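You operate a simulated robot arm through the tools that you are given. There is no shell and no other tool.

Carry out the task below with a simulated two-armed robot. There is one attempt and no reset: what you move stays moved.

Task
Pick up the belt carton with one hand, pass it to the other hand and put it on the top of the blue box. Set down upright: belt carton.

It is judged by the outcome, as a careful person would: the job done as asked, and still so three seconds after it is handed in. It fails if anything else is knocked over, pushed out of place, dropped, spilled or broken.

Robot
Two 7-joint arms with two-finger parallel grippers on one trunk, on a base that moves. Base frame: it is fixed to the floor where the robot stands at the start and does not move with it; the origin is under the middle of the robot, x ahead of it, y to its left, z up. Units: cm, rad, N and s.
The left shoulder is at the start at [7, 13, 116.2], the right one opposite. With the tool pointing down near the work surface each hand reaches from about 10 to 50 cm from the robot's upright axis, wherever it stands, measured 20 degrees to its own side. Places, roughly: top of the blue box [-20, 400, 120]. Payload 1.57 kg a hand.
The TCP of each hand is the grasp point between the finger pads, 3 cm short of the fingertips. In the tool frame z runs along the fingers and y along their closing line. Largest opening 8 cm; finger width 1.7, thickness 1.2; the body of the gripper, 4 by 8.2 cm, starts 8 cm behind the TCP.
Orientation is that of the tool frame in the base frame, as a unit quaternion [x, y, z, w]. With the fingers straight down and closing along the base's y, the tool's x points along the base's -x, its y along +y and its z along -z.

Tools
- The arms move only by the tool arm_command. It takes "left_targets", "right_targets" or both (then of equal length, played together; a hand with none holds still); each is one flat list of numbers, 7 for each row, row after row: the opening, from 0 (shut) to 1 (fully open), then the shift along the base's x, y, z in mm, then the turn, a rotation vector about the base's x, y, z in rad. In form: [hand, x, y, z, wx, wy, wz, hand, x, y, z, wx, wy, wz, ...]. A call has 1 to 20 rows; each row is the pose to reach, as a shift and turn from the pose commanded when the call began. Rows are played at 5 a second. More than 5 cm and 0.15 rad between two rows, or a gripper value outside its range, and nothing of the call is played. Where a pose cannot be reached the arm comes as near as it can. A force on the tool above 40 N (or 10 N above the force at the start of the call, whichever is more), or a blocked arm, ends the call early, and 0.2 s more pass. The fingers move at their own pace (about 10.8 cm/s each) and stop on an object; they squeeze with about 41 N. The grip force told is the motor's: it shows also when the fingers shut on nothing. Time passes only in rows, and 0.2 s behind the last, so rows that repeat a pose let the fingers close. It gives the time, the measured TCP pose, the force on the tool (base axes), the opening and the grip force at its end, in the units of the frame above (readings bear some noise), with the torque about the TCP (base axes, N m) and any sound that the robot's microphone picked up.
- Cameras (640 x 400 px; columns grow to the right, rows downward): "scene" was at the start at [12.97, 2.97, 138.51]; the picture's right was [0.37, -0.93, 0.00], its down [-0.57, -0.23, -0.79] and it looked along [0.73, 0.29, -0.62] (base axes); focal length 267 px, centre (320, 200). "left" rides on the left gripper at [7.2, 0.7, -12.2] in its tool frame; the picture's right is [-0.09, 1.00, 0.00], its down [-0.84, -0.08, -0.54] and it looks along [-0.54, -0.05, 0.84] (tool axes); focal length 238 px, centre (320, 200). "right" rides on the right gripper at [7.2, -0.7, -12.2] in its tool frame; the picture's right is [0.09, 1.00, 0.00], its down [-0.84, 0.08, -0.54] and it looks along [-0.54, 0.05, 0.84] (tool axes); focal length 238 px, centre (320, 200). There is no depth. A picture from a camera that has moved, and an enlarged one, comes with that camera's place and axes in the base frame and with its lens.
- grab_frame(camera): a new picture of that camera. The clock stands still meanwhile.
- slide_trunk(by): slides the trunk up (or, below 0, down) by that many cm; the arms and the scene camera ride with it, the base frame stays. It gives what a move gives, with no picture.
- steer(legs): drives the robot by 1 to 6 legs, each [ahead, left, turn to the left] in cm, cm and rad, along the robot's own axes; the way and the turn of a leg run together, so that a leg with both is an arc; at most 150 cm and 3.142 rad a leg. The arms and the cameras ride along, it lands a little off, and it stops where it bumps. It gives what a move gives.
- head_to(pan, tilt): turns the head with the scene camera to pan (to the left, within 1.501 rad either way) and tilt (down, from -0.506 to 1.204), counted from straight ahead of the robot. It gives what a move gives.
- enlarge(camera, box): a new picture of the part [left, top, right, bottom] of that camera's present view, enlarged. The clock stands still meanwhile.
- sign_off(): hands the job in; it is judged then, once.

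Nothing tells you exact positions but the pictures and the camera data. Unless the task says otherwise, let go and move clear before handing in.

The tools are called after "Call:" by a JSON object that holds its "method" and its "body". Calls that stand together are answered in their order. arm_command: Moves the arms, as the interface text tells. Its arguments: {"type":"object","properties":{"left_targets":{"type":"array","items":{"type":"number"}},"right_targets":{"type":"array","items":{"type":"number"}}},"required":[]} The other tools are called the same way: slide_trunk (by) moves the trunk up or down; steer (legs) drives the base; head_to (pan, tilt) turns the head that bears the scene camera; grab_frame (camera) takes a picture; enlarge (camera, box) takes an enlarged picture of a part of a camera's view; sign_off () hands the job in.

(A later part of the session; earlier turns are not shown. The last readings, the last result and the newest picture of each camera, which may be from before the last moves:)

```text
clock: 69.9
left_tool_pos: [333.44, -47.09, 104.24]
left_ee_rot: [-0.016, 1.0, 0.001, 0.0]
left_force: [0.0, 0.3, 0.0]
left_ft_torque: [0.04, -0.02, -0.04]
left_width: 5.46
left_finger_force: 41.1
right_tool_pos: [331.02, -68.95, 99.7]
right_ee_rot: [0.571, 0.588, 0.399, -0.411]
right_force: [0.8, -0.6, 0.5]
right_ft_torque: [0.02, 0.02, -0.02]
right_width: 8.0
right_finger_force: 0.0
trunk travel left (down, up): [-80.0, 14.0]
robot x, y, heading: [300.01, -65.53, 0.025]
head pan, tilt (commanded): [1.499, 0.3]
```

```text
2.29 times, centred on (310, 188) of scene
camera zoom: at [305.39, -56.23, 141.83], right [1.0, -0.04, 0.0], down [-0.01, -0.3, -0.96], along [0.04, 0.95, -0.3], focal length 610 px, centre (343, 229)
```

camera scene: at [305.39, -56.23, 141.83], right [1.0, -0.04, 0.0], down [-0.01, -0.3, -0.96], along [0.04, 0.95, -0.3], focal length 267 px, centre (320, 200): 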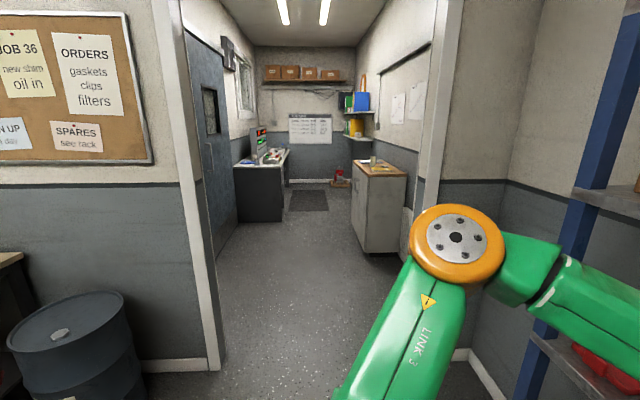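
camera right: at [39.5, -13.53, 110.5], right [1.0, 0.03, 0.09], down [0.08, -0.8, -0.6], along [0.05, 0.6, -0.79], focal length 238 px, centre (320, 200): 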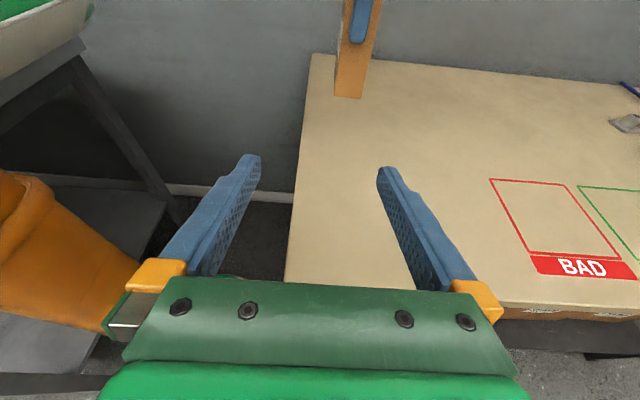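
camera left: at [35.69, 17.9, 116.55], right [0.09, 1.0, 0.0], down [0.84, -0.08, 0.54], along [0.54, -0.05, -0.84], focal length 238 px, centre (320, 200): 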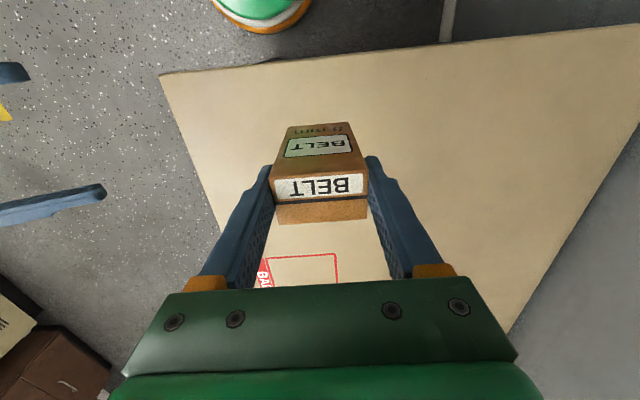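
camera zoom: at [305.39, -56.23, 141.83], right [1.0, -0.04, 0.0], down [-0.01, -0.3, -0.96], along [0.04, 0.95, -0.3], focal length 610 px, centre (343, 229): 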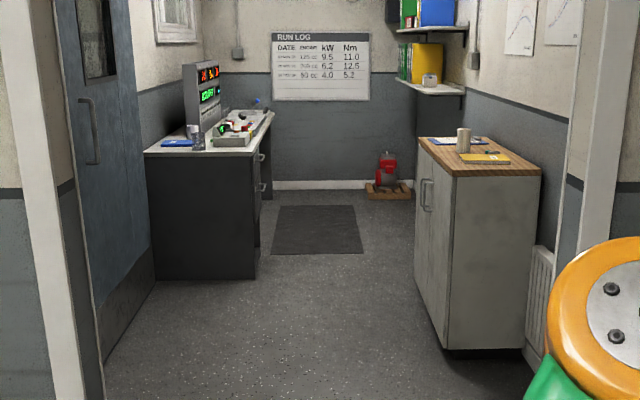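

This second room is a small control room with a window and a door on its left wall; the blue box is presumably in the space beyond that. Before entering, I turn left to face the doorway and look back along the first room for other passages.

Call:
{"method": "steer", "body": {"legs": [[0, 0, 1.57]]}}

Call:
{"method": "head_to", "body": {"pan": 1.5, "tilt": 0.15}}

Call:
{"method": "grab_frame", "body": {"camera": "scene"}}

Call:
{"method": "head_to", "body": {"pan": 0.0, "tilt": 0.3}}

Call:
{"method": "grab_frame", "body": {"camera": "scene"}}

```text
clock: 74.1
left_tool_pos: [282.25, -31.84, 104.36]
left_ee_rot: [0.713, -0.701, -0.001, 0.001]
left_force: [-0.3, 0.2, 0.0]
left_ft_torque: [-0.03, -0.04, 0.03]
left_width: 5.43
left_finger_force: 41.7
right_tool_pos: [304.06, -34.45, 99.62]
right_ee_rot: [-0.004, 0.82, -0.003, -0.573]
right_force: [0.4, -0.3, -0.2]
right_ft_torque: [0.0, 0.0, 0.0]
right_width: 7.99
right_finger_force: 0.1
trunk travel left (down, up): [-80.0, 14.0]
robot x, y, heading: [300.2, -65.66, 1.587]
head pan, tilt (commanded): [1.499, 0.3]
```

```text
clock: 74.8
left_tool_pos: [282.24, -31.82, 104.26]
left_ee_rot: [0.713, -0.701, -0.001, 0.001]
left_force: [-0.1, -0.1, 0.3]
left_ft_torque: [0.04, -0.01, 0.01]
left_width: 5.45
left_finger_force: 41.1
right_tool_pos: [303.83, -34.51, 99.66]
right_ee_rot: [-0.006, 0.819, -0.005, -0.573]
right_force: [0.8, -0.2, 0.3]
right_ft_torque: [0.0, 0.0, -0.01]
right_width: 7.99
right_finger_force: 0.1
trunk travel left (down, up): [-80.0, 14.0]
robot x, y, heading: [299.82, -65.53, 1.583]
head pan, tilt (commanded): [1.499, 0.15]
```

```text
taken
camera scene: at [290.61, -60.14, 143.23], right [0.06, 1.0, 0.0], down [0.15, -0.01, -0.99], along [-0.99, 0.06, -0.15], focal length 267 px, centre (320, 200)
```

scene: 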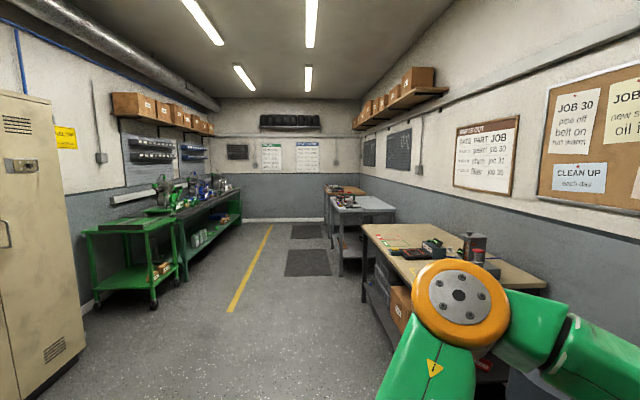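

```text
clock: 76.4
left_tool_pos: [282.38, -31.9, 104.31]
left_ee_rot: [0.713, -0.701, -0.002, 0.001]
left_force: [0.3, 0.3, -0.9]
left_ft_torque: [-0.02, -0.01, 0.0]
left_width: 5.43
left_finger_force: 41.1
right_tool_pos: [303.98, -34.47, 99.64]
right_ee_rot: [-0.005, 0.819, -0.004, -0.574]
right_force: [0.0, -0.1, -0.5]
right_ft_torque: [0.04, 0.02, 0.01]
right_width: 8.0
right_finger_force: 0.1
trunk travel left (down, up): [-80.0, 14.0]
robot x, y, heading: [299.84, -65.24, 1.583]
head pan, tilt (commanded): [0.0, 0.3]
```

```text
taken
camera scene: at [299.74, -51.34, 141.83], right [1.0, 0.01, 0.0], down [0.0, -0.3, -0.96], along [-0.01, 0.96, -0.3], focal length 267 px, centre (320, 200)
```

scene: 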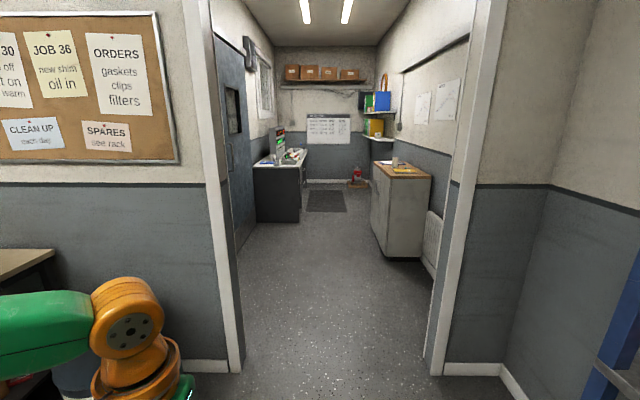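

There is no other passage in the first room, so the way is through this doorway (x 252–363 at y ≈ 67), and then the left door of the control room. I shift right to centre my width in the opening and drive through slowly.

Call:
{"method": "steer", "body": {"legs": [[0, -10, 0], [100, 0, 0]]}}

Call:
{"method": "grab_frame", "body": {"camera": "scene"}}

```text
clock: 82.3
left_tool_pos: [291.11, 69.16, 104.33]
left_ee_rot: [0.711, -0.703, -0.001, 0.002]
left_force: [-0.4, -0.1, 0.8]
left_ft_torque: [-0.01, 0.01, 0.02]
left_width: 5.43
left_finger_force: 40.8
right_tool_pos: [312.81, 66.44, 99.69]
right_ee_rot: [-0.002, 0.819, -0.001, -0.574]
right_force: [-0.1, -0.1, -0.7]
right_ft_torque: [-0.01, -0.01, -0.02]
right_width: 8.02
right_finger_force: 0.0
trunk travel left (down, up): [-80.0, 14.0]
robot x, y, heading: [308.47, 35.42, 1.58]
head pan, tilt (commanded): [0.0, 0.3]
```

```text
taken
camera scene: at [308.49, 49.58, 141.84], right [1.0, 0.01, 0.0], down [0.0, -0.3, -0.96], along [-0.01, 0.96, -0.3], focal length 267 px, centre (320, 200)
```

scene: 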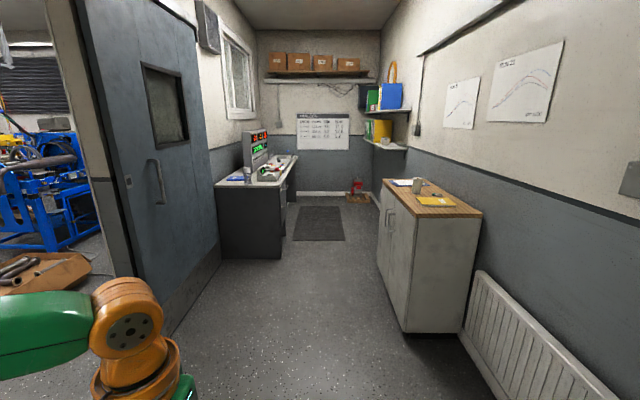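

An opening to a third room with blue machinery shows on the left; the grey door is slid open. I look left in detail.

Call:
{"method": "head_to", "body": {"pan": 1.0, "tilt": 0.25}}

Call:
{"method": "grab_frame", "body": {"camera": "scene"}}

Call:
{"method": "head_to", "body": {"pan": 1.0, "tilt": 0.7}}

Call:
{"method": "grab_frame", "body": {"camera": "scene"}}

```text
clock: 83.6
left_tool_pos: [291.15, 69.18, 104.26]
left_ee_rot: [0.712, -0.702, -0.001, 0.001]
left_force: [0.5, 0.2, 0.4]
left_ft_torque: [0.01, 0.03, 0.01]
left_width: 5.45
left_finger_force: 41.2
right_tool_pos: [312.92, 66.43, 99.75]
right_ee_rot: [-0.002, 0.819, -0.001, -0.574]
right_force: [0.0, 0.0, 0.0]
right_ft_torque: [0.02, 0.0, -0.02]
right_width: 8.0
right_finger_force: 0.1
trunk travel left (down, up): [-80.0, 14.0]
robot x, y, heading: [308.62, 35.47, 1.579]
head pan, tilt (commanded): [1.0, 0.25]
```

```text
taken
camera scene: at [300.67, 45.31, 142.3], right [0.53, 0.85, 0.0], down [0.21, -0.13, -0.97], along [-0.82, 0.52, -0.25], focal length 267 px, centre (320, 200)
```

scene: 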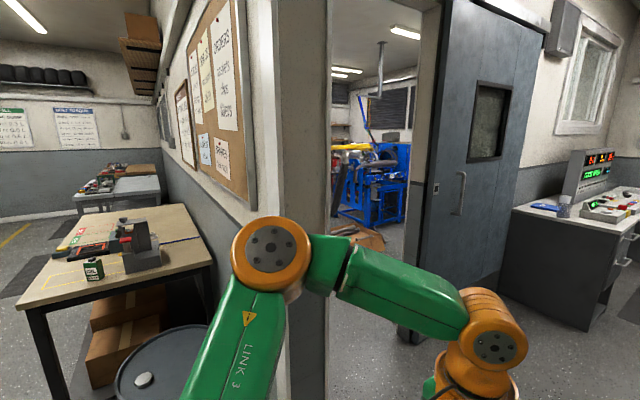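

```text
clock: 84.5
left_tool_pos: [290.96, 69.19, 104.36]
left_ee_rot: [0.711, -0.703, -0.001, 0.001]
left_force: [-1.0, 0.5, -0.1]
left_ft_torque: [0.02, 0.0, 0.01]
left_width: 5.42
left_finger_force: 41.1
right_tool_pos: [312.73, 66.61, 99.64]
right_ee_rot: [-0.004, 0.819, -0.003, -0.573]
right_force: [-0.3, 0.7, 0.3]
right_ft_torque: [-0.01, -0.02, -0.05]
right_width: 7.99
right_finger_force: 0.1
trunk travel left (down, up): [-80.0, 14.0]
robot x, y, heading: [308.65, 35.64, 1.573]
head pan, tilt (commanded): [1.0, 0.7]
```

```text
taken
camera scene: at [301.38, 44.85, 138.23], right [0.53, 0.85, 0.0], down [0.54, -0.34, -0.77], along [-0.65, 0.41, -0.64], focal length 267 px, centre (320, 200)
```

scene: 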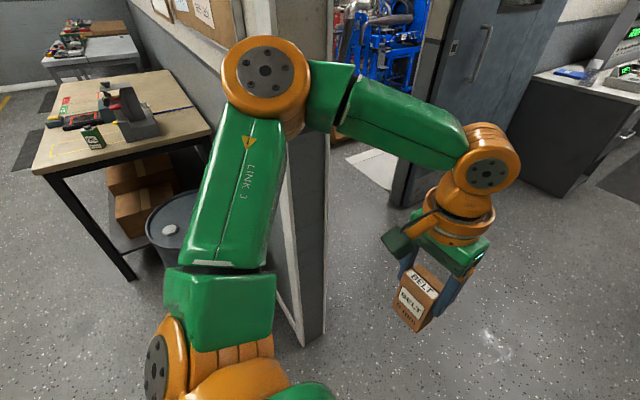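

I continue ahead until fully inside the control room, level with the side opening (x ≈ 205, y ≈ 90–187).

Call:
{"method": "steer", "body": {"legs": [[95, 0, 0]]}}

Call:
{"method": "head_to", "body": {"pan": 1.5, "tilt": 0.3}}

Call:
{"method": "grab_frame", "body": {"camera": "scene"}}

```text
clock: 89.4
left_tool_pos: [289.38, 162.77, 104.31]
left_ee_rot: [0.715, -0.699, -0.001, 0.001]
left_force: [-0.3, -0.9, 0.2]
left_ft_torque: [0.02, -0.01, 0.04]
left_width: 5.43
left_finger_force: 40.8
right_tool_pos: [311.2, 160.31, 99.63]
right_ee_rot: [-0.008, 0.819, -0.005, -0.574]
right_force: [0.2, -0.4, -0.3]
right_ft_torque: [0.02, 0.02, 0.01]
right_width: 8.01
right_finger_force: 0.1
trunk travel left (down, up): [-80.0, 14.0]
robot x, y, heading: [307.1, 129.43, 1.59]
head pan, tilt (commanded): [1.0, 0.7]
```

```text
clock: 90.3
left_tool_pos: [289.4, 162.84, 104.39]
left_ee_rot: [0.715, -0.699, -0.001, 0.001]
left_force: [-0.1, -0.5, 0.0]
left_ft_torque: [-0.02, 0.03, 0.01]
left_width: 5.45
left_finger_force: 40.5
right_tool_pos: [311.17, 160.36, 99.63]
right_ee_rot: [-0.008, 0.819, -0.006, -0.574]
right_force: [-0.1, 0.3, 0.2]
right_ft_torque: [-0.01, 0.0, 0.01]
right_width: 8.01
right_finger_force: 0.0
trunk travel left (down, up): [-80.0, 14.0]
robot x, y, heading: [307.44, 128.86, 1.59]
head pan, tilt (commanded): [1.499, 0.3]
```

```text
taken
camera scene: at [297.89, 134.61, 141.82], right [0.05, 1.0, 0.0], down [0.3, -0.02, -0.96], along [-0.95, 0.05, -0.3], focal length 267 px, centre (320, 200)
```

scene: 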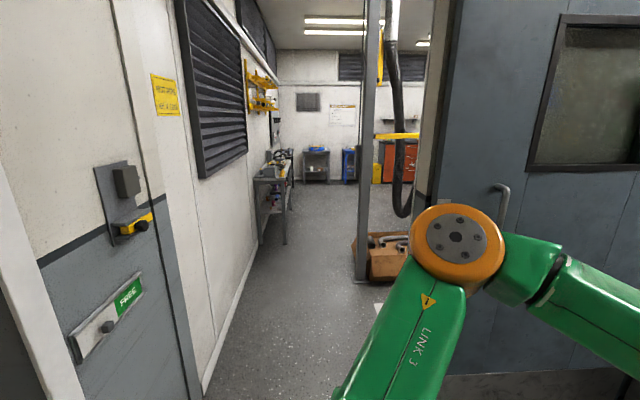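

The opening into the third room spans y ≈ 82–173 at x ≈ 205, with a clear floor. Facing +y, I move back 8 cm to centre my profile in it and start sidestepping left.

Call:
{"method": "steer", "body": {"legs": [[-8, 0, -0.015], [0, 40, 0]]}}

Call:
{"method": "grab_frame", "body": {"camera": "scene"}}

Call:
{"method": "head_to", "body": {"pan": 1.1, "tilt": 0.6}}

Call:
{"method": "grab_frame", "body": {"camera": "scene"}}

```text
clock: 93.5
left_tool_pos: [250.55, 155.03, 104.23]
left_ee_rot: [0.707, -0.707, -0.001, 0.001]
left_force: [-0.5, -0.1, -0.6]
left_ft_torque: [-0.01, 0.0, -0.03]
left_width: 5.43
left_finger_force: 40.6
right_tool_pos: [272.29, 152.13, 99.72]
right_ee_rot: [0.001, 0.818, 0.0, -0.575]
right_force: [-0.6, 0.0, 0.4]
right_ft_torque: [-0.04, 0.01, 0.0]
right_width: 8.01
right_finger_force: 0.2
trunk travel left (down, up): [-80.0, 14.0]
robot x, y, heading: [267.79, 121.13, 1.569]
head pan, tilt (commanded): [1.499, 0.3]
```

```text
taken
camera scene: at [258.53, 126.66, 141.84], right [0.07, 1.0, 0.0], down [0.29, -0.02, -0.96], along [-0.95, 0.07, -0.29], focal length 267 px, centre (320, 200)
```

scene: 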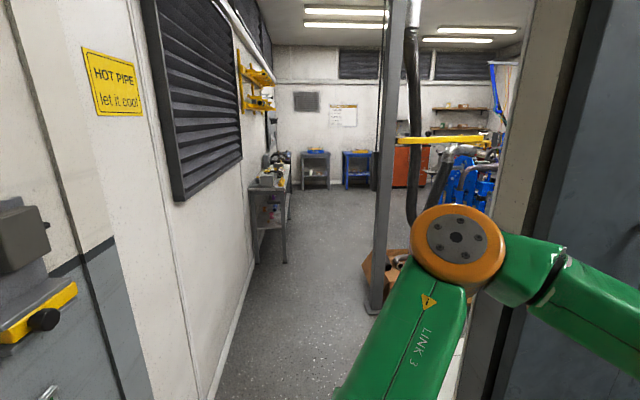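

```text
clock: 94.4
left_tool_pos: [250.38, 154.98, 104.25]
left_ee_rot: [0.707, -0.707, -0.001, 0.001]
left_force: [0.0, -0.2, -1.3]
left_ft_torque: [-0.02, 0.01, -0.01]
left_width: 5.44
left_finger_force: 41.3
right_tool_pos: [272.16, 152.15, 99.73]
right_ee_rot: [0.002, 0.819, 0.001, -0.574]
right_force: [0.5, -0.8, -0.7]
right_ft_torque: [-0.03, 0.02, -0.01]
right_width: 8.0
right_finger_force: 0.0
trunk travel left (down, up): [-80.0, 14.0]
robot x, y, heading: [267.6, 120.92, 1.573]
head pan, tilt (commanded): [1.1, 0.6]
```

```text
taken
camera scene: at [259.77, 130.0, 139.09], right [0.45, 0.89, 0.0], down [0.5, -0.26, -0.83], along [-0.73, 0.38, -0.56], focal length 267 px, centre (320, 200)
```

scene: 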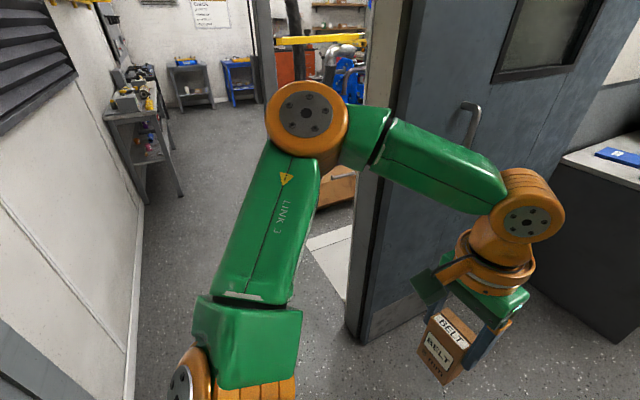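

The door's edge is at y ≈ 178 and my hand's front edge at y ≈ 161, with similar room behind me. I continue sidestepping left into the third room.

Call:
{"method": "steer", "body": {"legs": [[0, 60, 0]]}}

Call:
{"method": "grab_frame", "body": {"camera": "scene"}}

Call:
{"method": "head_to", "body": {"pan": 0.8, "tilt": 0.2}}

Call:
{"method": "grab_frame", "body": {"camera": "scene"}}

```text
clock: 97.8
left_tool_pos: [189.68, 155.4, 104.25]
left_ee_rot: [-0.706, 0.708, 0.002, -0.002]
left_force: [0.6, 0.3, -1.3]
left_ft_torque: [0.02, 0.0, 0.02]
left_width: 5.44
left_finger_force: 41.5
right_tool_pos: [211.42, 152.35, 99.73]
right_ee_rot: [0.003, 0.818, 0.002, -0.575]
right_force: [0.3, 1.0, 0.5]
right_ft_torque: [-0.01, 0.01, 0.01]
right_width: 7.99
right_finger_force: 0.1
trunk travel left (down, up): [-80.0, 14.0]
robot x, y, heading: [207.22, 121.21, 1.567]
head pan, tilt (commanded): [1.1, 0.6]
```

```text
taken
camera scene: at [199.01, 130.32, 139.09], right [0.46, 0.89, 0.0], down [0.5, -0.26, -0.83], along [-0.73, 0.38, -0.56], focal length 267 px, centre (320, 200)
```

scene: 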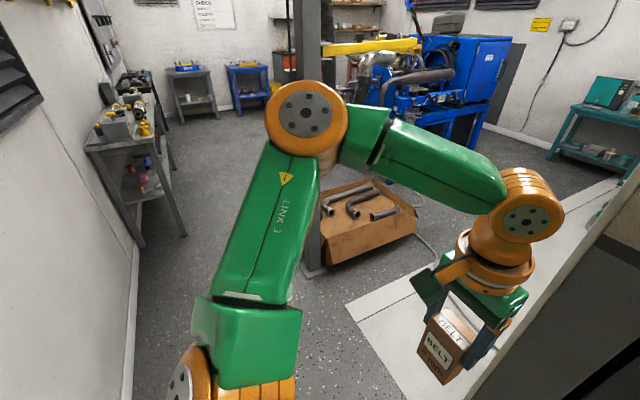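

```text
clock: 98.7
left_tool_pos: [189.75, 155.46, 104.35]
left_ee_rot: [-0.706, 0.708, 0.001, -0.001]
left_force: [-1.3, -0.2, -1.1]
left_ft_torque: [0.02, 0.0, -0.03]
left_width: 5.42
left_finger_force: 41.1
right_tool_pos: [211.43, 152.32, 99.65]
right_ee_rot: [0.003, 0.819, 0.001, -0.573]
right_force: [-0.4, -0.3, -0.1]
right_ft_torque: [-0.05, 0.0, -0.03]
right_width: 8.0
right_finger_force: 0.1
trunk travel left (down, up): [-80.0, 14.0]
robot x, y, heading: [206.8, 121.42, 1.562]
head pan, tilt (commanded): [0.799, 0.201]
```

```text
taken
camera scene: at [200.08, 132.79, 142.75], right [0.7, 0.71, 0.0], down [0.14, -0.14, -0.98], along [-0.7, 0.69, -0.2], focal length 267 px, centre (320, 200)
```

scene: 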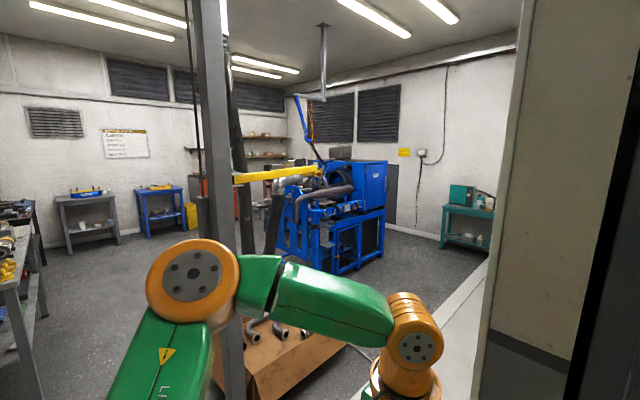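

The large blue machine housing in this room matches the expected place of the blue box (around [-20, 400], top z ≈ 120). I zoom in on it.

Call:
{"method": "enlarge", "body": {"camera": "scene", "box": [260, 120, 420, 220]}}

Call:
{"method": "enlarge", "body": {"camera": "scene", "box": [200, 150, 440, 300]}}

```text
4.00 times, centred on (340, 170) of scene
camera zoom: at [200.08, 132.79, 142.75], right [0.7, 0.71, 0.0], down [0.14, -0.14, -0.98], along [-0.7, 0.69, -0.2], focal length 1067 px, centre (240, 320)
```

zoom: 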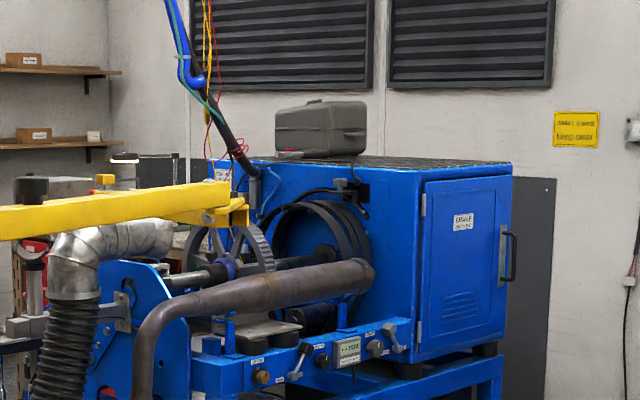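

```text
2.67 times, centred on (320, 225) of scene
camera zoom: at [200.08, 132.79, 142.75], right [0.7, 0.71, 0.0], down [0.14, -0.14, -0.98], along [-0.7, 0.69, -0.2], focal length 712 px, centre (320, 133)
```

zoom: 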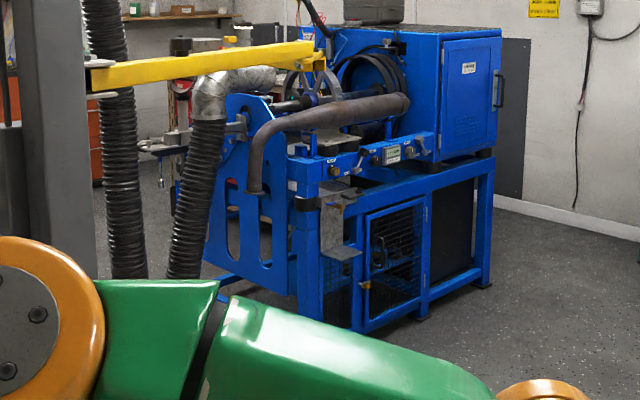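

The blue box is the brake housing of the machine, spanning roughly x -50…24, y 379…424, with a grey case standing on the rear-left part of its top. I'll approach it from its right side (+x). First I move further into the room and look at the floor ahead.

Call:
{"method": "steer", "body": {"legs": [[0, 47, 0]]}}

Call:
{"method": "head_to", "body": {"pan": 0.1, "tilt": 0.45}}

Call:
{"method": "grab_frame", "body": {"camera": "scene"}}

Call:
{"method": "head_to", "body": {"pan": 0.6, "tilt": 0.3}}

Call:
{"method": "grab_frame", "body": {"camera": "scene"}}

```text
clock: 101.5
left_tool_pos: [142.04, 156.16, 104.27]
left_ee_rot: [-0.703, 0.711, 0.002, -0.002]
left_force: [-0.3, 0.6, -1.0]
left_ft_torque: [0.0, 0.01, -0.02]
left_width: 5.46
left_finger_force: 40.9
right_tool_pos: [163.64, 152.86, 99.63]
right_ee_rot: [0.007, 0.818, 0.004, -0.575]
right_force: [-0.2, 0.1, -0.7]
right_ft_torque: [-0.01, -0.02, 0.0]
right_width: 8.0
right_finger_force: 0.1
trunk travel left (down, up): [-80.0, 14.0]
robot x, y, heading: [159.05, 122.32, 1.556]
head pan, tilt (commanded): [0.799, 0.201]
```

```text
clock: 102.6
left_tool_pos: [142.01, 156.12, 104.3]
left_ee_rot: [-0.703, 0.712, 0.0, -0.001]
left_force: [-0.2, -0.6, -0.9]
left_ft_torque: [0.01, -0.01, 0.02]
left_width: 5.45
left_finger_force: 41.2
right_tool_pos: [163.58, 152.98, 99.69]
right_ee_rot: [0.007, 0.819, 0.005, -0.573]
right_force: [-0.6, 0.2, -0.4]
right_ft_torque: [-0.02, 0.02, -0.01]
right_width: 8.01
right_finger_force: 0.1
trunk travel left (down, up): [-80.0, 14.0]
robot x, y, heading: [158.73, 122.08, 1.556]
head pan, tilt (commanded): [0.099, 0.45]
```

```text
taken
camera scene: at [157.95, 135.94, 140.44], right [1.0, 0.09, 0.0], down [0.04, -0.43, -0.9], along [-0.08, 0.9, -0.44], focal length 267 px, centre (320, 200)
```

scene: 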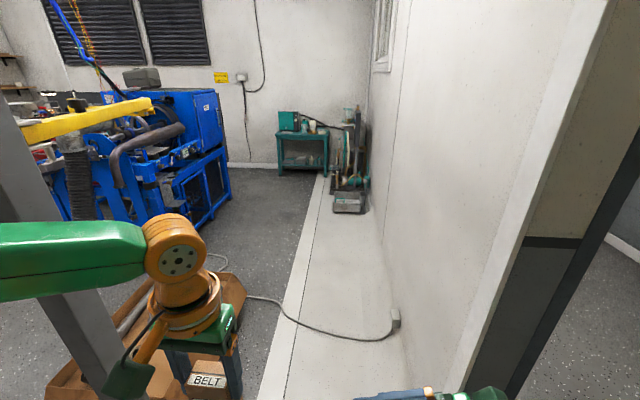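

```text
clock: 103.5
left_tool_pos: [141.96, 156.07, 104.34]
left_ee_rot: [-0.703, 0.711, 0.001, -0.001]
left_force: [0.6, -0.3, -1.0]
left_ft_torque: [-0.02, 0.01, -0.01]
left_width: 5.45
left_finger_force: 41.5
right_tool_pos: [163.51, 152.88, 99.64]
right_ee_rot: [0.006, 0.819, 0.004, -0.574]
right_force: [0.6, -0.5, 0.2]
right_ft_torque: [-0.03, 0.0, 0.0]
right_width: 8.01
right_finger_force: 0.1
trunk travel left (down, up): [-80.0, 14.0]
robot x, y, heading: [158.82, 121.96, 1.555]
head pan, tilt (commanded): [0.6, 0.3]
```

```text
taken
camera scene: at [153.58, 134.58, 141.83], right [0.83, 0.55, 0.0], down [0.16, -0.25, -0.96], along [-0.53, 0.8, -0.3], focal length 267 px, centre (320, 200)
```

scene: 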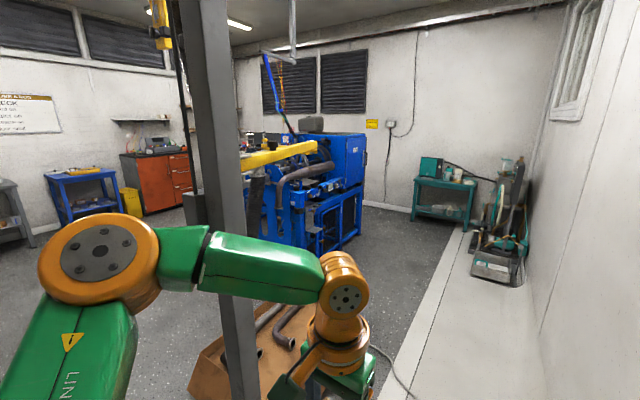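

There is a light strip of floor along the right wall starting just ahead of me, and a cable crossing the floor. I look down to see whether the strip is flat and how the cardboard box of pipes lies.

Call:
{"method": "head_to", "body": {"pan": 0.0, "tilt": 0.95}}

Call:
{"method": "grab_frame", "body": {"camera": "scene"}}

Call:
{"method": "head_to", "body": {"pan": 0.7, "tilt": 0.9}}

Call:
{"method": "grab_frame", "body": {"camera": "scene"}}

```text
clock: 104.6
left_tool_pos: [141.85, 156.17, 104.27]
left_ee_rot: [-0.703, 0.711, 0.001, -0.002]
left_force: [-1.0, -0.2, -1.6]
left_ft_torque: [-0.04, -0.06, 0.0]
left_width: 5.45
left_finger_force: 41.3
right_tool_pos: [163.67, 152.86, 99.63]
right_ee_rot: [0.007, 0.819, 0.005, -0.573]
right_force: [-0.7, -1.2, -0.4]
right_ft_torque: [-0.02, 0.01, 0.02]
right_width: 8.0
right_finger_force: 0.1
trunk travel left (down, up): [-80.0, 14.0]
robot x, y, heading: [158.77, 122.27, 1.551]
head pan, tilt (commanded): [0.0, 0.949]
```

```text
taken
camera scene: at [158.81, 134.06, 136.25], right [1.0, -0.01, 0.0], down [-0.01, -0.81, -0.58], along [0.01, 0.58, -0.81], focal length 267 px, centre (320, 200)
```

scene: 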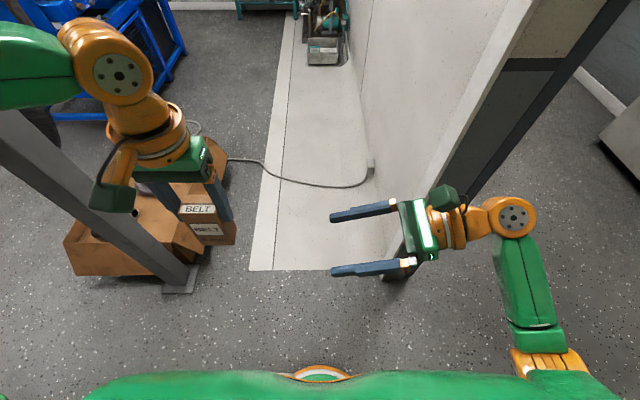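

```text
clock: 105.6
left_tool_pos: [141.95, 156.05, 104.29]
left_ee_rot: [-0.703, 0.711, 0.001, -0.001]
left_force: [0.6, -0.2, -0.8]
left_ft_torque: [0.01, -0.02, 0.04]
left_width: 5.45
left_finger_force: 41.6
right_tool_pos: [163.46, 153.04, 99.63]
right_ee_rot: [0.008, 0.819, 0.005, -0.574]
right_force: [-0.4, 0.0, 0.4]
right_ft_torque: [0.0, -0.02, 0.0]
right_width: 7.99
right_finger_force: 0.1
trunk travel left (down, up): [-80.0, 14.0]
robot x, y, heading: [158.6, 122.08, 1.558]
head pan, tilt (commanded): [0.7, 0.901]
```

```text
taken
camera scene: at [153.96, 132.64, 136.6], right [0.78, 0.63, 0.0], down [0.5, -0.61, -0.62], along [-0.39, 0.48, -0.78], focal length 267 px, centre (320, 200)
```

scene: 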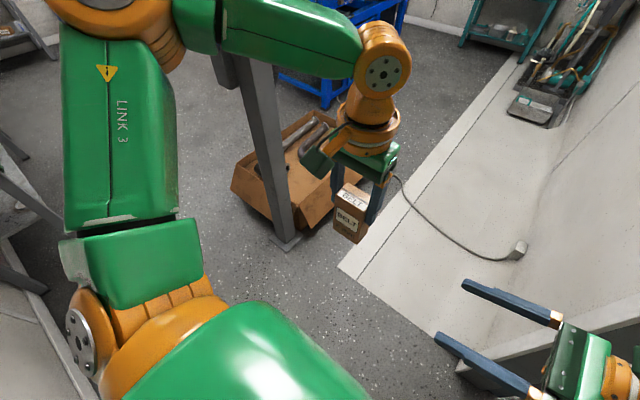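

The strip is flat, painted floor. The passage between the post (x ≈ 88) with its cardboard box (x ≤ 117) and the wall (x ≈ 193) is clear if I keep at x ≈ 147. I align and drive ahead in stages.

Call:
{"method": "steer", "body": {"legs": [[0, 11, 0.02], [70, 0, 0]]}}

Call:
{"method": "grab_frame", "body": {"camera": "scene"}}

Call:
{"method": "head_to", "body": {"pan": 0.0, "tilt": 0.6}}

Call:
{"method": "grab_frame", "body": {"camera": "scene"}}

```text
clock: 110.2
left_tool_pos: [130.98, 225.71, 104.35]
left_ee_rot: [-0.705, 0.71, 0.001, -0.002]
left_force: [0.0, 0.7, -0.9]
left_ft_torque: [-0.04, -0.03, -0.03]
left_width: 5.41
left_finger_force: 41.5
right_tool_pos: [152.75, 222.65, 99.62]
right_ee_rot: [0.004, 0.819, 0.003, -0.573]
right_force: [-0.5, 0.2, 0.5]
right_ft_torque: [0.0, 0.0, 0.03]
right_width: 8.02
right_finger_force: 0.0
trunk travel left (down, up): [-80.0, 14.0]
robot x, y, heading: [147.83, 191.82, 1.561]
head pan, tilt (commanded): [0.7, 0.901]
```

```text
taken
camera scene: at [143.14, 202.28, 136.61], right [0.77, 0.64, 0.0], down [0.5, -0.6, -0.62], along [-0.4, 0.48, -0.78], focal length 267 px, centre (320, 200)
```

scene: 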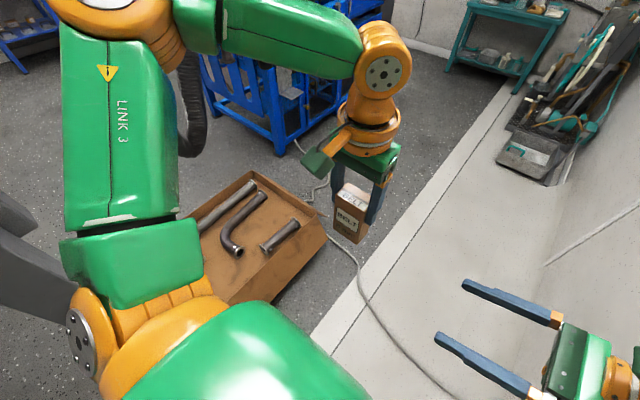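

```text
clock: 111.3
left_tool_pos: [131.1, 225.83, 104.24]
left_ee_rot: [-0.705, 0.71, 0.002, -0.001]
left_force: [0.0, 0.2, -1.5]
left_ft_torque: [0.02, -0.01, -0.01]
left_width: 5.43
left_finger_force: 41.5
right_tool_pos: [152.7, 222.61, 99.64]
right_ee_rot: [0.004, 0.819, 0.002, -0.574]
right_force: [-0.1, -0.5, 0.0]
right_ft_torque: [0.0, 0.0, 0.0]
right_width: 8.0
right_finger_force: 0.1
trunk travel left (down, up): [-80.0, 14.0]
robot x, y, heading: [147.88, 191.68, 1.561]
head pan, tilt (commanded): [0.0, 0.6]
```

```text
taken
camera scene: at [148.02, 205.37, 139.08], right [1.0, -0.01, 0.0], down [0.0, -0.57, -0.82], along [0.01, 0.82, -0.57], focal length 267 px, centre (320, 200)
```

scene: 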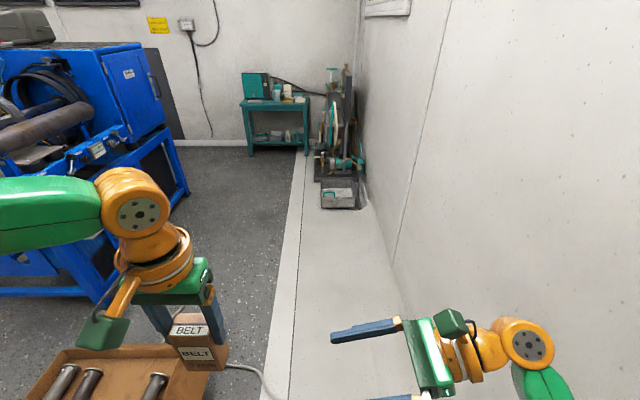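

The base is passing the cardboard box with ample room. I continue ahead over the thin floor cable.

Call:
{"method": "steer", "body": {"legs": [[60, 0, 0.01]]}}

Call:
{"method": "grab_frame", "body": {"camera": "scene"}}

Call:
{"method": "head_to", "body": {"pan": 0.8, "tilt": 0.4}}

Call:
{"method": "grab_frame", "body": {"camera": "scene"}}

```text
clock: 114.7
left_tool_pos: [130.6, 285.01, 104.33]
left_ee_rot: [0.709, -0.705, -0.001, 0.001]
left_force: [-0.4, -0.9, -0.1]
left_ft_torque: [0.0, -0.01, 0.02]
left_width: 5.44
left_finger_force: 41.2
right_tool_pos: [152.52, 282.3, 99.66]
right_ee_rot: [-0.001, 0.819, -0.001, -0.574]
right_force: [0.9, -0.2, -0.6]
right_ft_torque: [-0.01, -0.02, 0.01]
right_width: 8.01
right_finger_force: 0.0
trunk travel left (down, up): [-80.0, 14.0]
robot x, y, heading: [148.5, 251.03, 1.576]
head pan, tilt (commanded): [0.0, 0.6]
```

```text
taken
camera scene: at [148.05, 264.8, 139.09], right [1.0, 0.0, 0.0], down [0.0, -0.56, -0.83], along [0.0, 0.83, -0.56], focal length 267 px, centre (320, 200)
```

scene: 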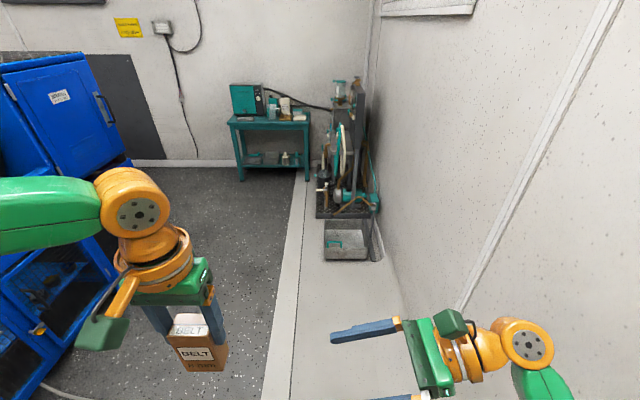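

```text
clock: 115.8
left_tool_pos: [130.76, 285.16, 104.33]
left_ee_rot: [0.709, -0.705, -0.001, 0.002]
left_force: [0.3, 0.0, -0.8]
left_ft_torque: [0.05, -0.02, 0.03]
left_width: 5.44
left_finger_force: 41.1
right_tool_pos: [152.39, 282.23, 99.66]
right_ee_rot: [0.0, 0.819, 0.0, -0.574]
right_force: [-0.4, -0.6, 0.4]
right_ft_torque: [0.0, -0.02, 0.01]
right_width: 8.01
right_finger_force: 0.0
trunk travel left (down, up): [-80.0, 14.0]
robot x, y, heading: [148.47, 251.25, 1.572]
head pan, tilt (commanded): [0.799, 0.4]
```

```text
taken
camera scene: at [141.43, 262.51, 140.9], right [0.7, 0.72, 0.0], down [0.28, -0.27, -0.92], along [-0.66, 0.64, -0.39], focal length 267 px, centre (320, 200)
```

scene: 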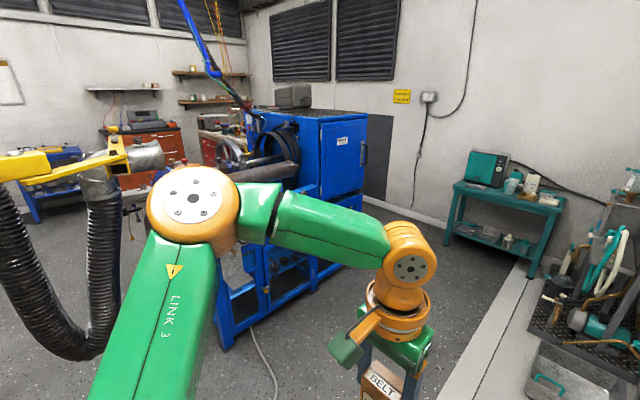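

No bump. The machine's right side is ahead to the left and the floor on the way is clear. I drive ahead a bit more and then turn to face the blue box (-x direction).

Call:
{"method": "steer", "body": {"legs": [[65, 0, 0]]}}

Call:
{"method": "steer", "body": {"legs": [[0, 0, 0.8], [0, 0, 0.77]]}}

Call:
{"method": "head_to", "body": {"pan": -0.3, "tilt": 0.3}}

Call:
{"method": "grab_frame", "body": {"camera": "scene"}}

```text
clock: 119.5
left_tool_pos: [130.35, 350.83, 104.28]
left_ee_rot: [0.71, -0.704, -0.002, 0.001]
left_force: [0.4, -0.1, -0.7]
left_ft_torque: [-0.01, 0.01, -0.02]
left_width: 5.45
left_finger_force: 40.9
right_tool_pos: [152.05, 348.0, 99.63]
right_ee_rot: [-0.002, 0.819, -0.001, -0.573]
right_force: [-0.1, 0.0, -0.1]
right_ft_torque: [-0.02, -0.01, 0.01]
right_width: 7.99
right_finger_force: 0.1
trunk travel left (down, up): [-80.0, 14.0]
robot x, y, heading: [148.06, 317.24, 1.572]
head pan, tilt (commanded): [0.799, 0.4]
```

```text
clock: 124.0
left_tool_pos: [114.29, 299.39, 104.32]
left_ee_rot: [1.0, 0.008, 0.0, 0.002]
left_force: [0.0, 0.2, -0.9]
left_ft_torque: [-0.03, -0.02, 0.03]
left_width: 5.44
left_finger_force: 41.4
right_tool_pos: [116.91, 321.18, 99.62]
right_ee_rot: [0.583, -0.575, 0.409, 0.403]
right_force: [0.1, -0.2, 0.4]
right_ft_torque: [-0.02, 0.02, -0.02]
right_width: 7.99
right_finger_force: 0.1
trunk travel left (down, up): [-80.0, 14.0]
robot x, y, heading: [147.79, 316.94, -3.131]
head pan, tilt (commanded): [0.799, 0.4]
```

```text
clock: 125.3
left_tool_pos: [114.21, 299.5, 104.29]
left_ee_rot: [1.0, 0.008, 0.0, 0.002]
left_force: [-0.7, -0.1, -0.8]
left_ft_torque: [-0.03, 0.01, 0.05]
left_width: 5.44
left_finger_force: 41.0
right_tool_pos: [116.9, 321.14, 99.55]
right_ee_rot: [0.583, -0.576, 0.409, 0.403]
right_force: [0.1, -0.1, -0.4]
right_ft_torque: [0.01, -0.04, 0.01]
right_width: 8.03
right_finger_force: 0.1
trunk travel left (down, up): [-80.0, 14.0]
robot x, y, heading: [147.63, 317.14, -3.131]
head pan, tilt (commanded): [-0.3, 0.3]
```

```text
taken
camera scene: at [133.82, 319.47, 141.83], right [0.28, 0.96, 0.0], down [0.28, -0.08, -0.96], along [-0.92, 0.27, -0.3], focal length 267 px, centre (320, 200)
```

scene: 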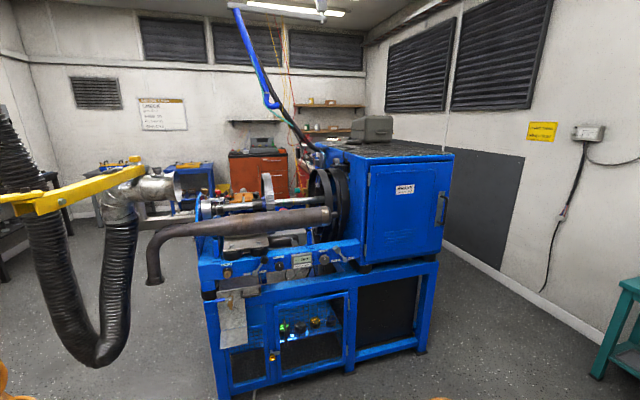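

I face the machine now: the blue box's right side is at x ≈ 24, spanning y ≈ 377–422, with its top around z ≈ 120–122. I raise the trunk fully for the placement and for a better view of the top.

Call:
{"method": "slide_trunk", "body": {"by": 14}}

Call:
{"method": "steer", "body": {"legs": [[0, -60, 0], [25, -15, -0.01]]}}

Call:
{"method": "head_to", "body": {"pan": 0.0, "tilt": 0.4}}

Call:
{"method": "grab_frame", "body": {"camera": "scene"}}

```text
clock: 127.0
left_tool_pos: [114.27, 299.48, 118.29]
left_ee_rot: [1.0, 0.009, 0.0, 0.001]
left_force: [-0.3, -0.2, -1.1]
left_ft_torque: [0.0, 0.01, -0.03]
left_width: 5.44
left_finger_force: 41.2
right_tool_pos: [116.82, 321.21, 113.73]
right_ee_rot: [0.582, -0.576, 0.409, 0.403]
right_force: [0.6, -0.2, 0.4]
right_ft_torque: [-0.01, -0.01, -0.02]
right_width: 8.02
right_finger_force: 0.1
trunk travel left (down, up): [-94.0, 0.0]
robot x, y, heading: [147.97, 317.23, -3.128]
head pan, tilt (commanded): [-0.3, 0.3]
```

```text
clock: 132.0
left_tool_pos: [87.94, 373.94, 118.41]
left_ee_rot: [1.0, 0.004, -0.001, 0.001]
left_force: [0.4, 0.7, -1.5]
left_ft_torque: [0.04, 0.02, 0.04]
left_width: 5.43
left_finger_force: 41.3
right_tool_pos: [90.71, 395.67, 113.72]
right_ee_rot: [0.581, -0.579, 0.405, 0.405]
right_force: [0.0, -0.2, 0.5]
right_ft_torque: [0.0, 0.01, -0.03]
right_width: 8.0
right_finger_force: 0.1
trunk travel left (down, up): [-94.0, 0.0]
robot x, y, heading: [121.68, 391.47, -3.136]
head pan, tilt (commanded): [-0.3, 0.3]
```

```text
clock: 132.8
left_tool_pos: [87.74, 374.1, 118.27]
left_ee_rot: [1.0, 0.003, -0.001, 0.002]
left_force: [0.3, -0.4, -0.2]
left_ft_torque: [-0.03, -0.02, -0.01]
left_width: 5.43
left_finger_force: 40.9
right_tool_pos: [90.49, 395.82, 113.64]
right_ee_rot: [0.58, -0.578, 0.407, 0.404]
right_force: [1.0, -0.2, 0.3]
right_ft_torque: [0.02, -0.01, 0.03]
right_width: 8.01
right_finger_force: 0.0
trunk travel left (down, up): [-94.0, 0.0]
robot x, y, heading: [121.24, 391.5, -3.14]
head pan, tilt (commanded): [0.0, 0.4]
```

```text
taken
camera scene: at [107.17, 391.23, 154.91], right [0.0, 1.0, 0.0], down [0.39, 0.0, -0.92], along [-0.92, 0.0, -0.39], focal length 267 px, centre (320, 200)
```

scene: 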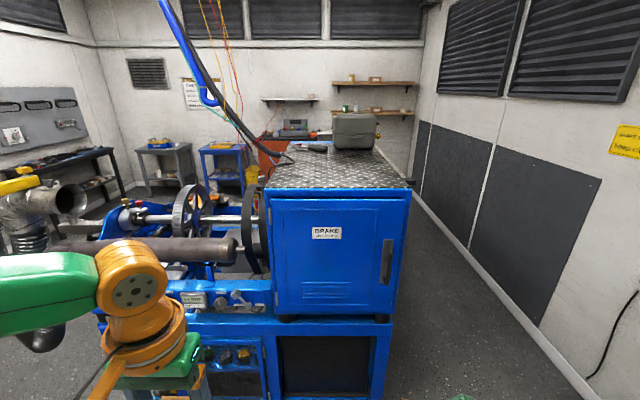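

The top of the blue box is a flat dark tread plate, with the grey case at its far end and a small dark item and cable at the far left. The near half is free. I enlarge it to measure.

Call:
{"method": "enlarge", "body": {"camera": "scene", "box": [240, 100, 432, 220]}}

Call:
{"method": "enlarge", "body": {"camera": "scene", "box": [230, 170, 430, 390]}}

```text
3.33 times, centred on (336, 160) of scene
camera zoom: at [107.17, 391.23, 154.91], right [0.0, 1.0, 0.0], down [0.39, 0.0, -0.92], along [-0.92, 0.0, -0.39], focal length 890 px, centre (267, 333)
```

zoom: 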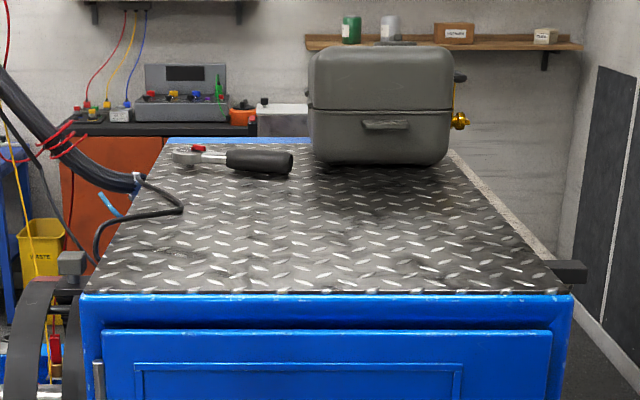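

```text
1.82 times, centred on (330, 280) of scene
camera zoom: at [107.17, 391.23, 154.91], right [0.0, 1.0, 0.0], down [0.39, 0.0, -0.92], along [-0.92, 0.0, -0.39], focal length 485 px, centre (302, 54)
```

zoom: 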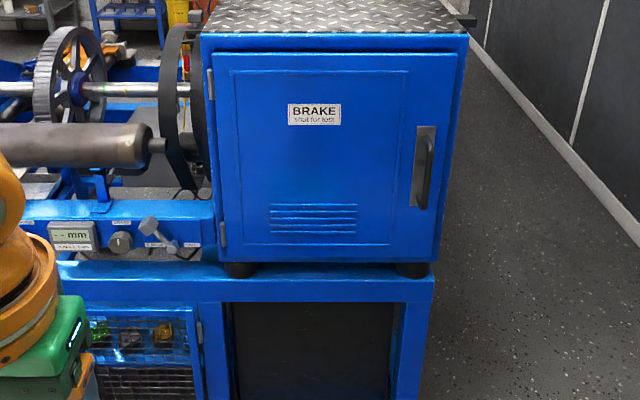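

The top plate's near edge is at x ≈ 25, spanning y ≈ 373–421, at z ≈ 122–124. The near half is free apart from a cable along the left edge (y < 380). First I tuck the right arm back and to the right so it can't touch the box.

Call:
{"method": "arm_command", "body": {"right_targets": [1, 20, 30, 0, 0, 0, 0, 1, 45, 60, 0, 0, 0, 0, 1, 70, 90, 0, 0, 0, 0, 1, 95, 120, 0, 0, 0, 0, 1, 120, 150, 0, 0, 0, 0, 1, 145, 170, 0, 0, 0, 0, 1, 145, 170, 0, 0, 0, 0]}}

Call:
{"method": "head_to", "body": {"pan": -0.6, "tilt": 0.8}}

Call:
{"method": "grab_frame", "body": {"camera": "scene"}}

```text
clock: 134.4
left_tool_pos: [87.81, 374.25, 118.41]
left_ee_rot: [1.0, 0.003, 0.002, 0.002]
left_force: [0.6, 0.3, -1.9]
left_ft_torque: [0.01, -0.03, 0.01]
left_width: 5.43
left_finger_force: 40.8
right_tool_pos: [105.09, 412.67, 113.78]
right_ee_rot: [0.58, -0.578, 0.407, 0.405]
right_force: [-0.7, -0.3, -0.4]
right_ft_torque: [0.01, 0.04, -0.03]
right_width: 8.04
right_finger_force: 0.2
trunk travel left (down, up): [-94.0, 0.0]
robot x, y, heading: [121.48, 391.76, -3.134]
head pan, tilt (commanded): [0.0, 0.4]
```

```text
clock: 135.4
left_tool_pos: [87.81, 374.17, 118.41]
left_ee_rot: [1.0, 0.003, 0.001, 0.002]
left_force: [0.5, 0.4, -1.3]
left_ft_torque: [-0.03, -0.01, 0.01]
left_width: 5.45
left_finger_force: 41.0
right_tool_pos: [105.03, 412.79, 113.73]
right_ee_rot: [0.58, -0.579, 0.406, 0.404]
right_force: [-0.4, 0.3, 1.2]
right_ft_torque: [0.0, -0.02, -0.01]
right_width: 8.01
right_finger_force: 0.1
trunk travel left (down, up): [-94.0, 0.0]
robot x, y, heading: [121.88, 391.77, -3.136]
head pan, tilt (commanded): [-0.6, 0.799]
```

```text
taken
camera scene: at [109.78, 395.83, 151.4], right [0.56, 0.83, 0.0], down [0.59, -0.4, -0.7], along [-0.58, 0.39, -0.72], focal length 267 px, centre (320, 200)
```

scene: 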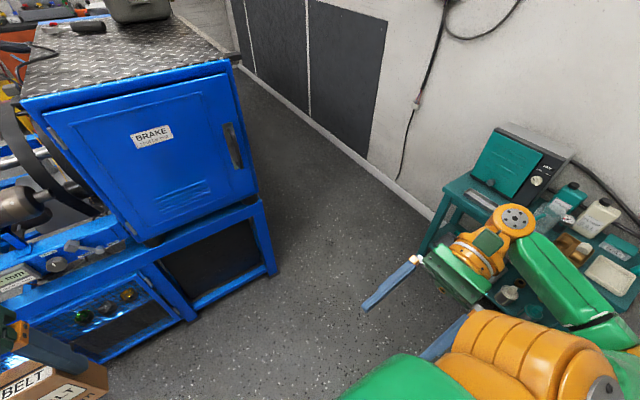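

The right arm is tucked out of the way. Now I raise the left hand with the carton so its bottom clears the box top, before driving closer.

Call:
{"method": "arm_command", "body": {"left_targets": [0, 0, 0, 35, 0, 0, 0, 0, 0, 0, 70, 0, 0, 0, 0, 0, 0, 105, 0, 0, 0, 0, 0, 0, 140, 0, 0, 0, 0, 0, 0, 175, 0, 0, 0, 0, 0, 0, 205, 0, 0, 0, 0, 0, 0, 205, 0, 0, 0]}}

Call:
{"method": "head_to", "body": {"pan": 0.1, "tilt": 0.4}}

Call:
{"method": "grab_frame", "body": {"camera": "scene"}}

Call:
{"method": "grab_frame", "body": {"camera": "left"}}

```text
clock: 137.0
left_tool_pos: [89.66, 373.02, 135.47]
left_ee_rot: [1.0, 0.004, 0.0, 0.001]
left_force: [-0.6, 0.4, -1.5]
left_ft_torque: [0.01, 0.02, 0.0]
left_width: 5.43
left_finger_force: 40.7
left hand out of reach, approached as far as the arm can: row 5, 6, 7
right_tool_pos: [105.13, 412.92, 113.67]
right_ee_rot: [0.58, -0.579, 0.406, 0.405]
right_force: [-0.3, 0.4, -0.5]
right_ft_torque: [0.0, -0.02, 0.01]
right_width: 8.0
right_finger_force: 0.1
trunk travel left (down, up): [-94.0, 0.0]
robot x, y, heading: [121.29, 391.6, -3.138]
head pan, tilt (commanded): [-0.6, 0.799]
```

```text
clock: 138.1
left_tool_pos: [89.69, 372.94, 135.64]
left_ee_rot: [1.0, 0.003, 0.0, 0.002]
left_force: [-0.1, -0.3, -1.2]
left_ft_torque: [-0.05, -0.03, -0.01]
left_width: 5.44
left_finger_force: 40.8
right_tool_pos: [105.16, 412.85, 113.72]
right_ee_rot: [0.58, -0.579, 0.406, 0.405]
right_force: [0.3, -0.1, 0.6]
right_ft_torque: [-0.01, 0.02, 0.03]
right_width: 8.0
right_finger_force: 0.1
trunk travel left (down, up): [-94.0, 0.0]
robot x, y, heading: [121.73, 391.7, -3.134]
head pan, tilt (commanded): [0.099, 0.4]
```

```text
taken
camera scene: at [107.26, 390.36, 154.9], right [-0.1, 0.99, 0.0], down [0.39, 0.04, -0.92], along [-0.92, -0.09, -0.39], focal length 267 px, centre (320, 200)
```

scene: 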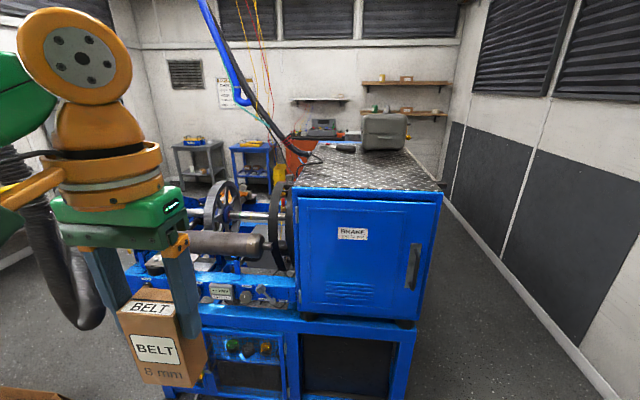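

```text
taken
camera left: at [96.71, 372.35, 147.8], right [-0.08, -1.0, 0.0], down [-0.84, 0.07, 0.54], along [-0.54, 0.04, -0.84], focal length 238 px, centre (320, 200)
```

left: 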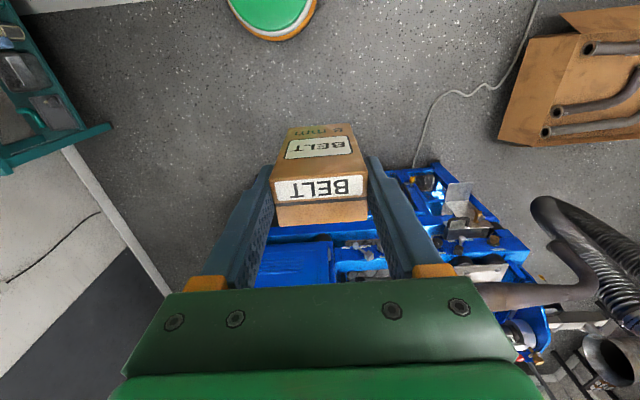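

The arm tops out with the carton's bottom at z ≈ 126.6, 32 cm ahead of me. That is enough to clear the top plate (about 122–124), but I want to verify it from close up. I sidestep right and drive closer, stopping with the carton just short of the box edge.

Call:
{"method": "steer", "body": {"legs": [[0, -23, 0], [55, 0, 0]]}}

Call:
{"method": "head_to", "body": {"pan": 0.25, "tilt": 0.7}}

Call:
{"method": "grab_frame", "body": {"camera": "scene"}}

Call:
{"method": "grab_frame", "body": {"camera": "left"}}

```text
clock: 142.6
left_tool_pos: [35.75, 395.51, 135.61]
left_ee_rot: [1.0, 0.006, -0.002, 0.002]
left_force: [0.0, -0.5, -0.8]
left_ft_torque: [-0.01, -0.02, -0.02]
left_width: 5.45
left_finger_force: 41.0
right_tool_pos: [50.87, 435.4, 113.73]
right_ee_rot: [0.583, -0.576, 0.408, 0.403]
right_force: [-0.2, -0.7, -1.1]
right_ft_torque: [-0.03, 0.0, -0.01]
right_width: 7.98
right_finger_force: 0.0
trunk travel left (down, up): [-94.0, 0.0]
robot x, y, heading: [67.18, 414.21, -3.13]
head pan, tilt (commanded): [0.099, 0.4]
```

```text
clock: 143.3
left_tool_pos: [35.42, 395.38, 135.58]
left_ee_rot: [1.0, 0.006, 0.001, 0.002]
left_force: [0.2, 0.4, -1.1]
left_ft_torque: [0.01, 0.0, 0.0]
left_width: 5.44
left_finger_force: 41.1
right_tool_pos: [50.73, 435.4, 113.71]
right_ee_rot: [0.582, -0.576, 0.408, 0.403]
right_force: [-0.1, 0.1, 0.3]
right_ft_torque: [0.0, 0.0, 0.04]
right_width: 7.99
right_finger_force: 0.1
trunk travel left (down, up): [-94.0, 0.0]
robot x, y, heading: [66.76, 414.1, -3.127]
head pan, tilt (commanded): [0.25, 0.7]
```

```text
taken
camera scene: at [53.98, 411.75, 152.23], right [-0.26, 0.97, 0.0], down [0.62, 0.16, -0.77], along [-0.74, -0.2, -0.64], focal length 267 px, centre (320, 200)
```

scene: 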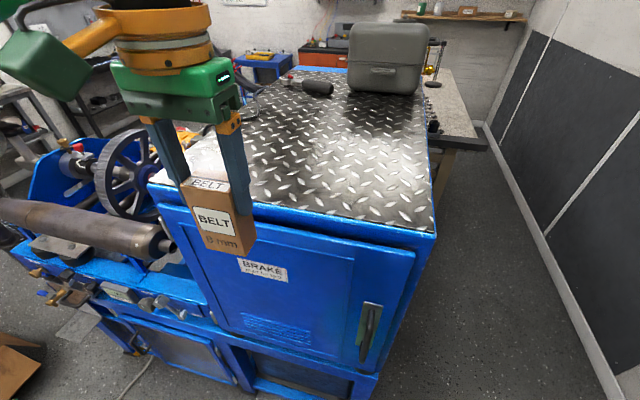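

```text
taken
camera left: at [42.53, 394.86, 147.8], right [-0.08, -1.0, 0.0], down [-0.84, 0.07, 0.54], along [-0.54, 0.04, -0.84], focal length 238 px, centre (320, 200)
```

left: 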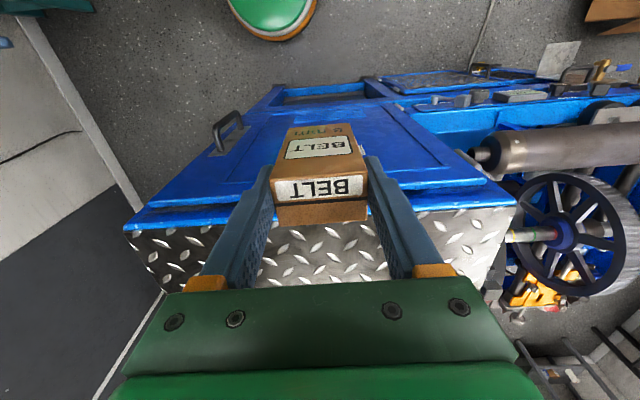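

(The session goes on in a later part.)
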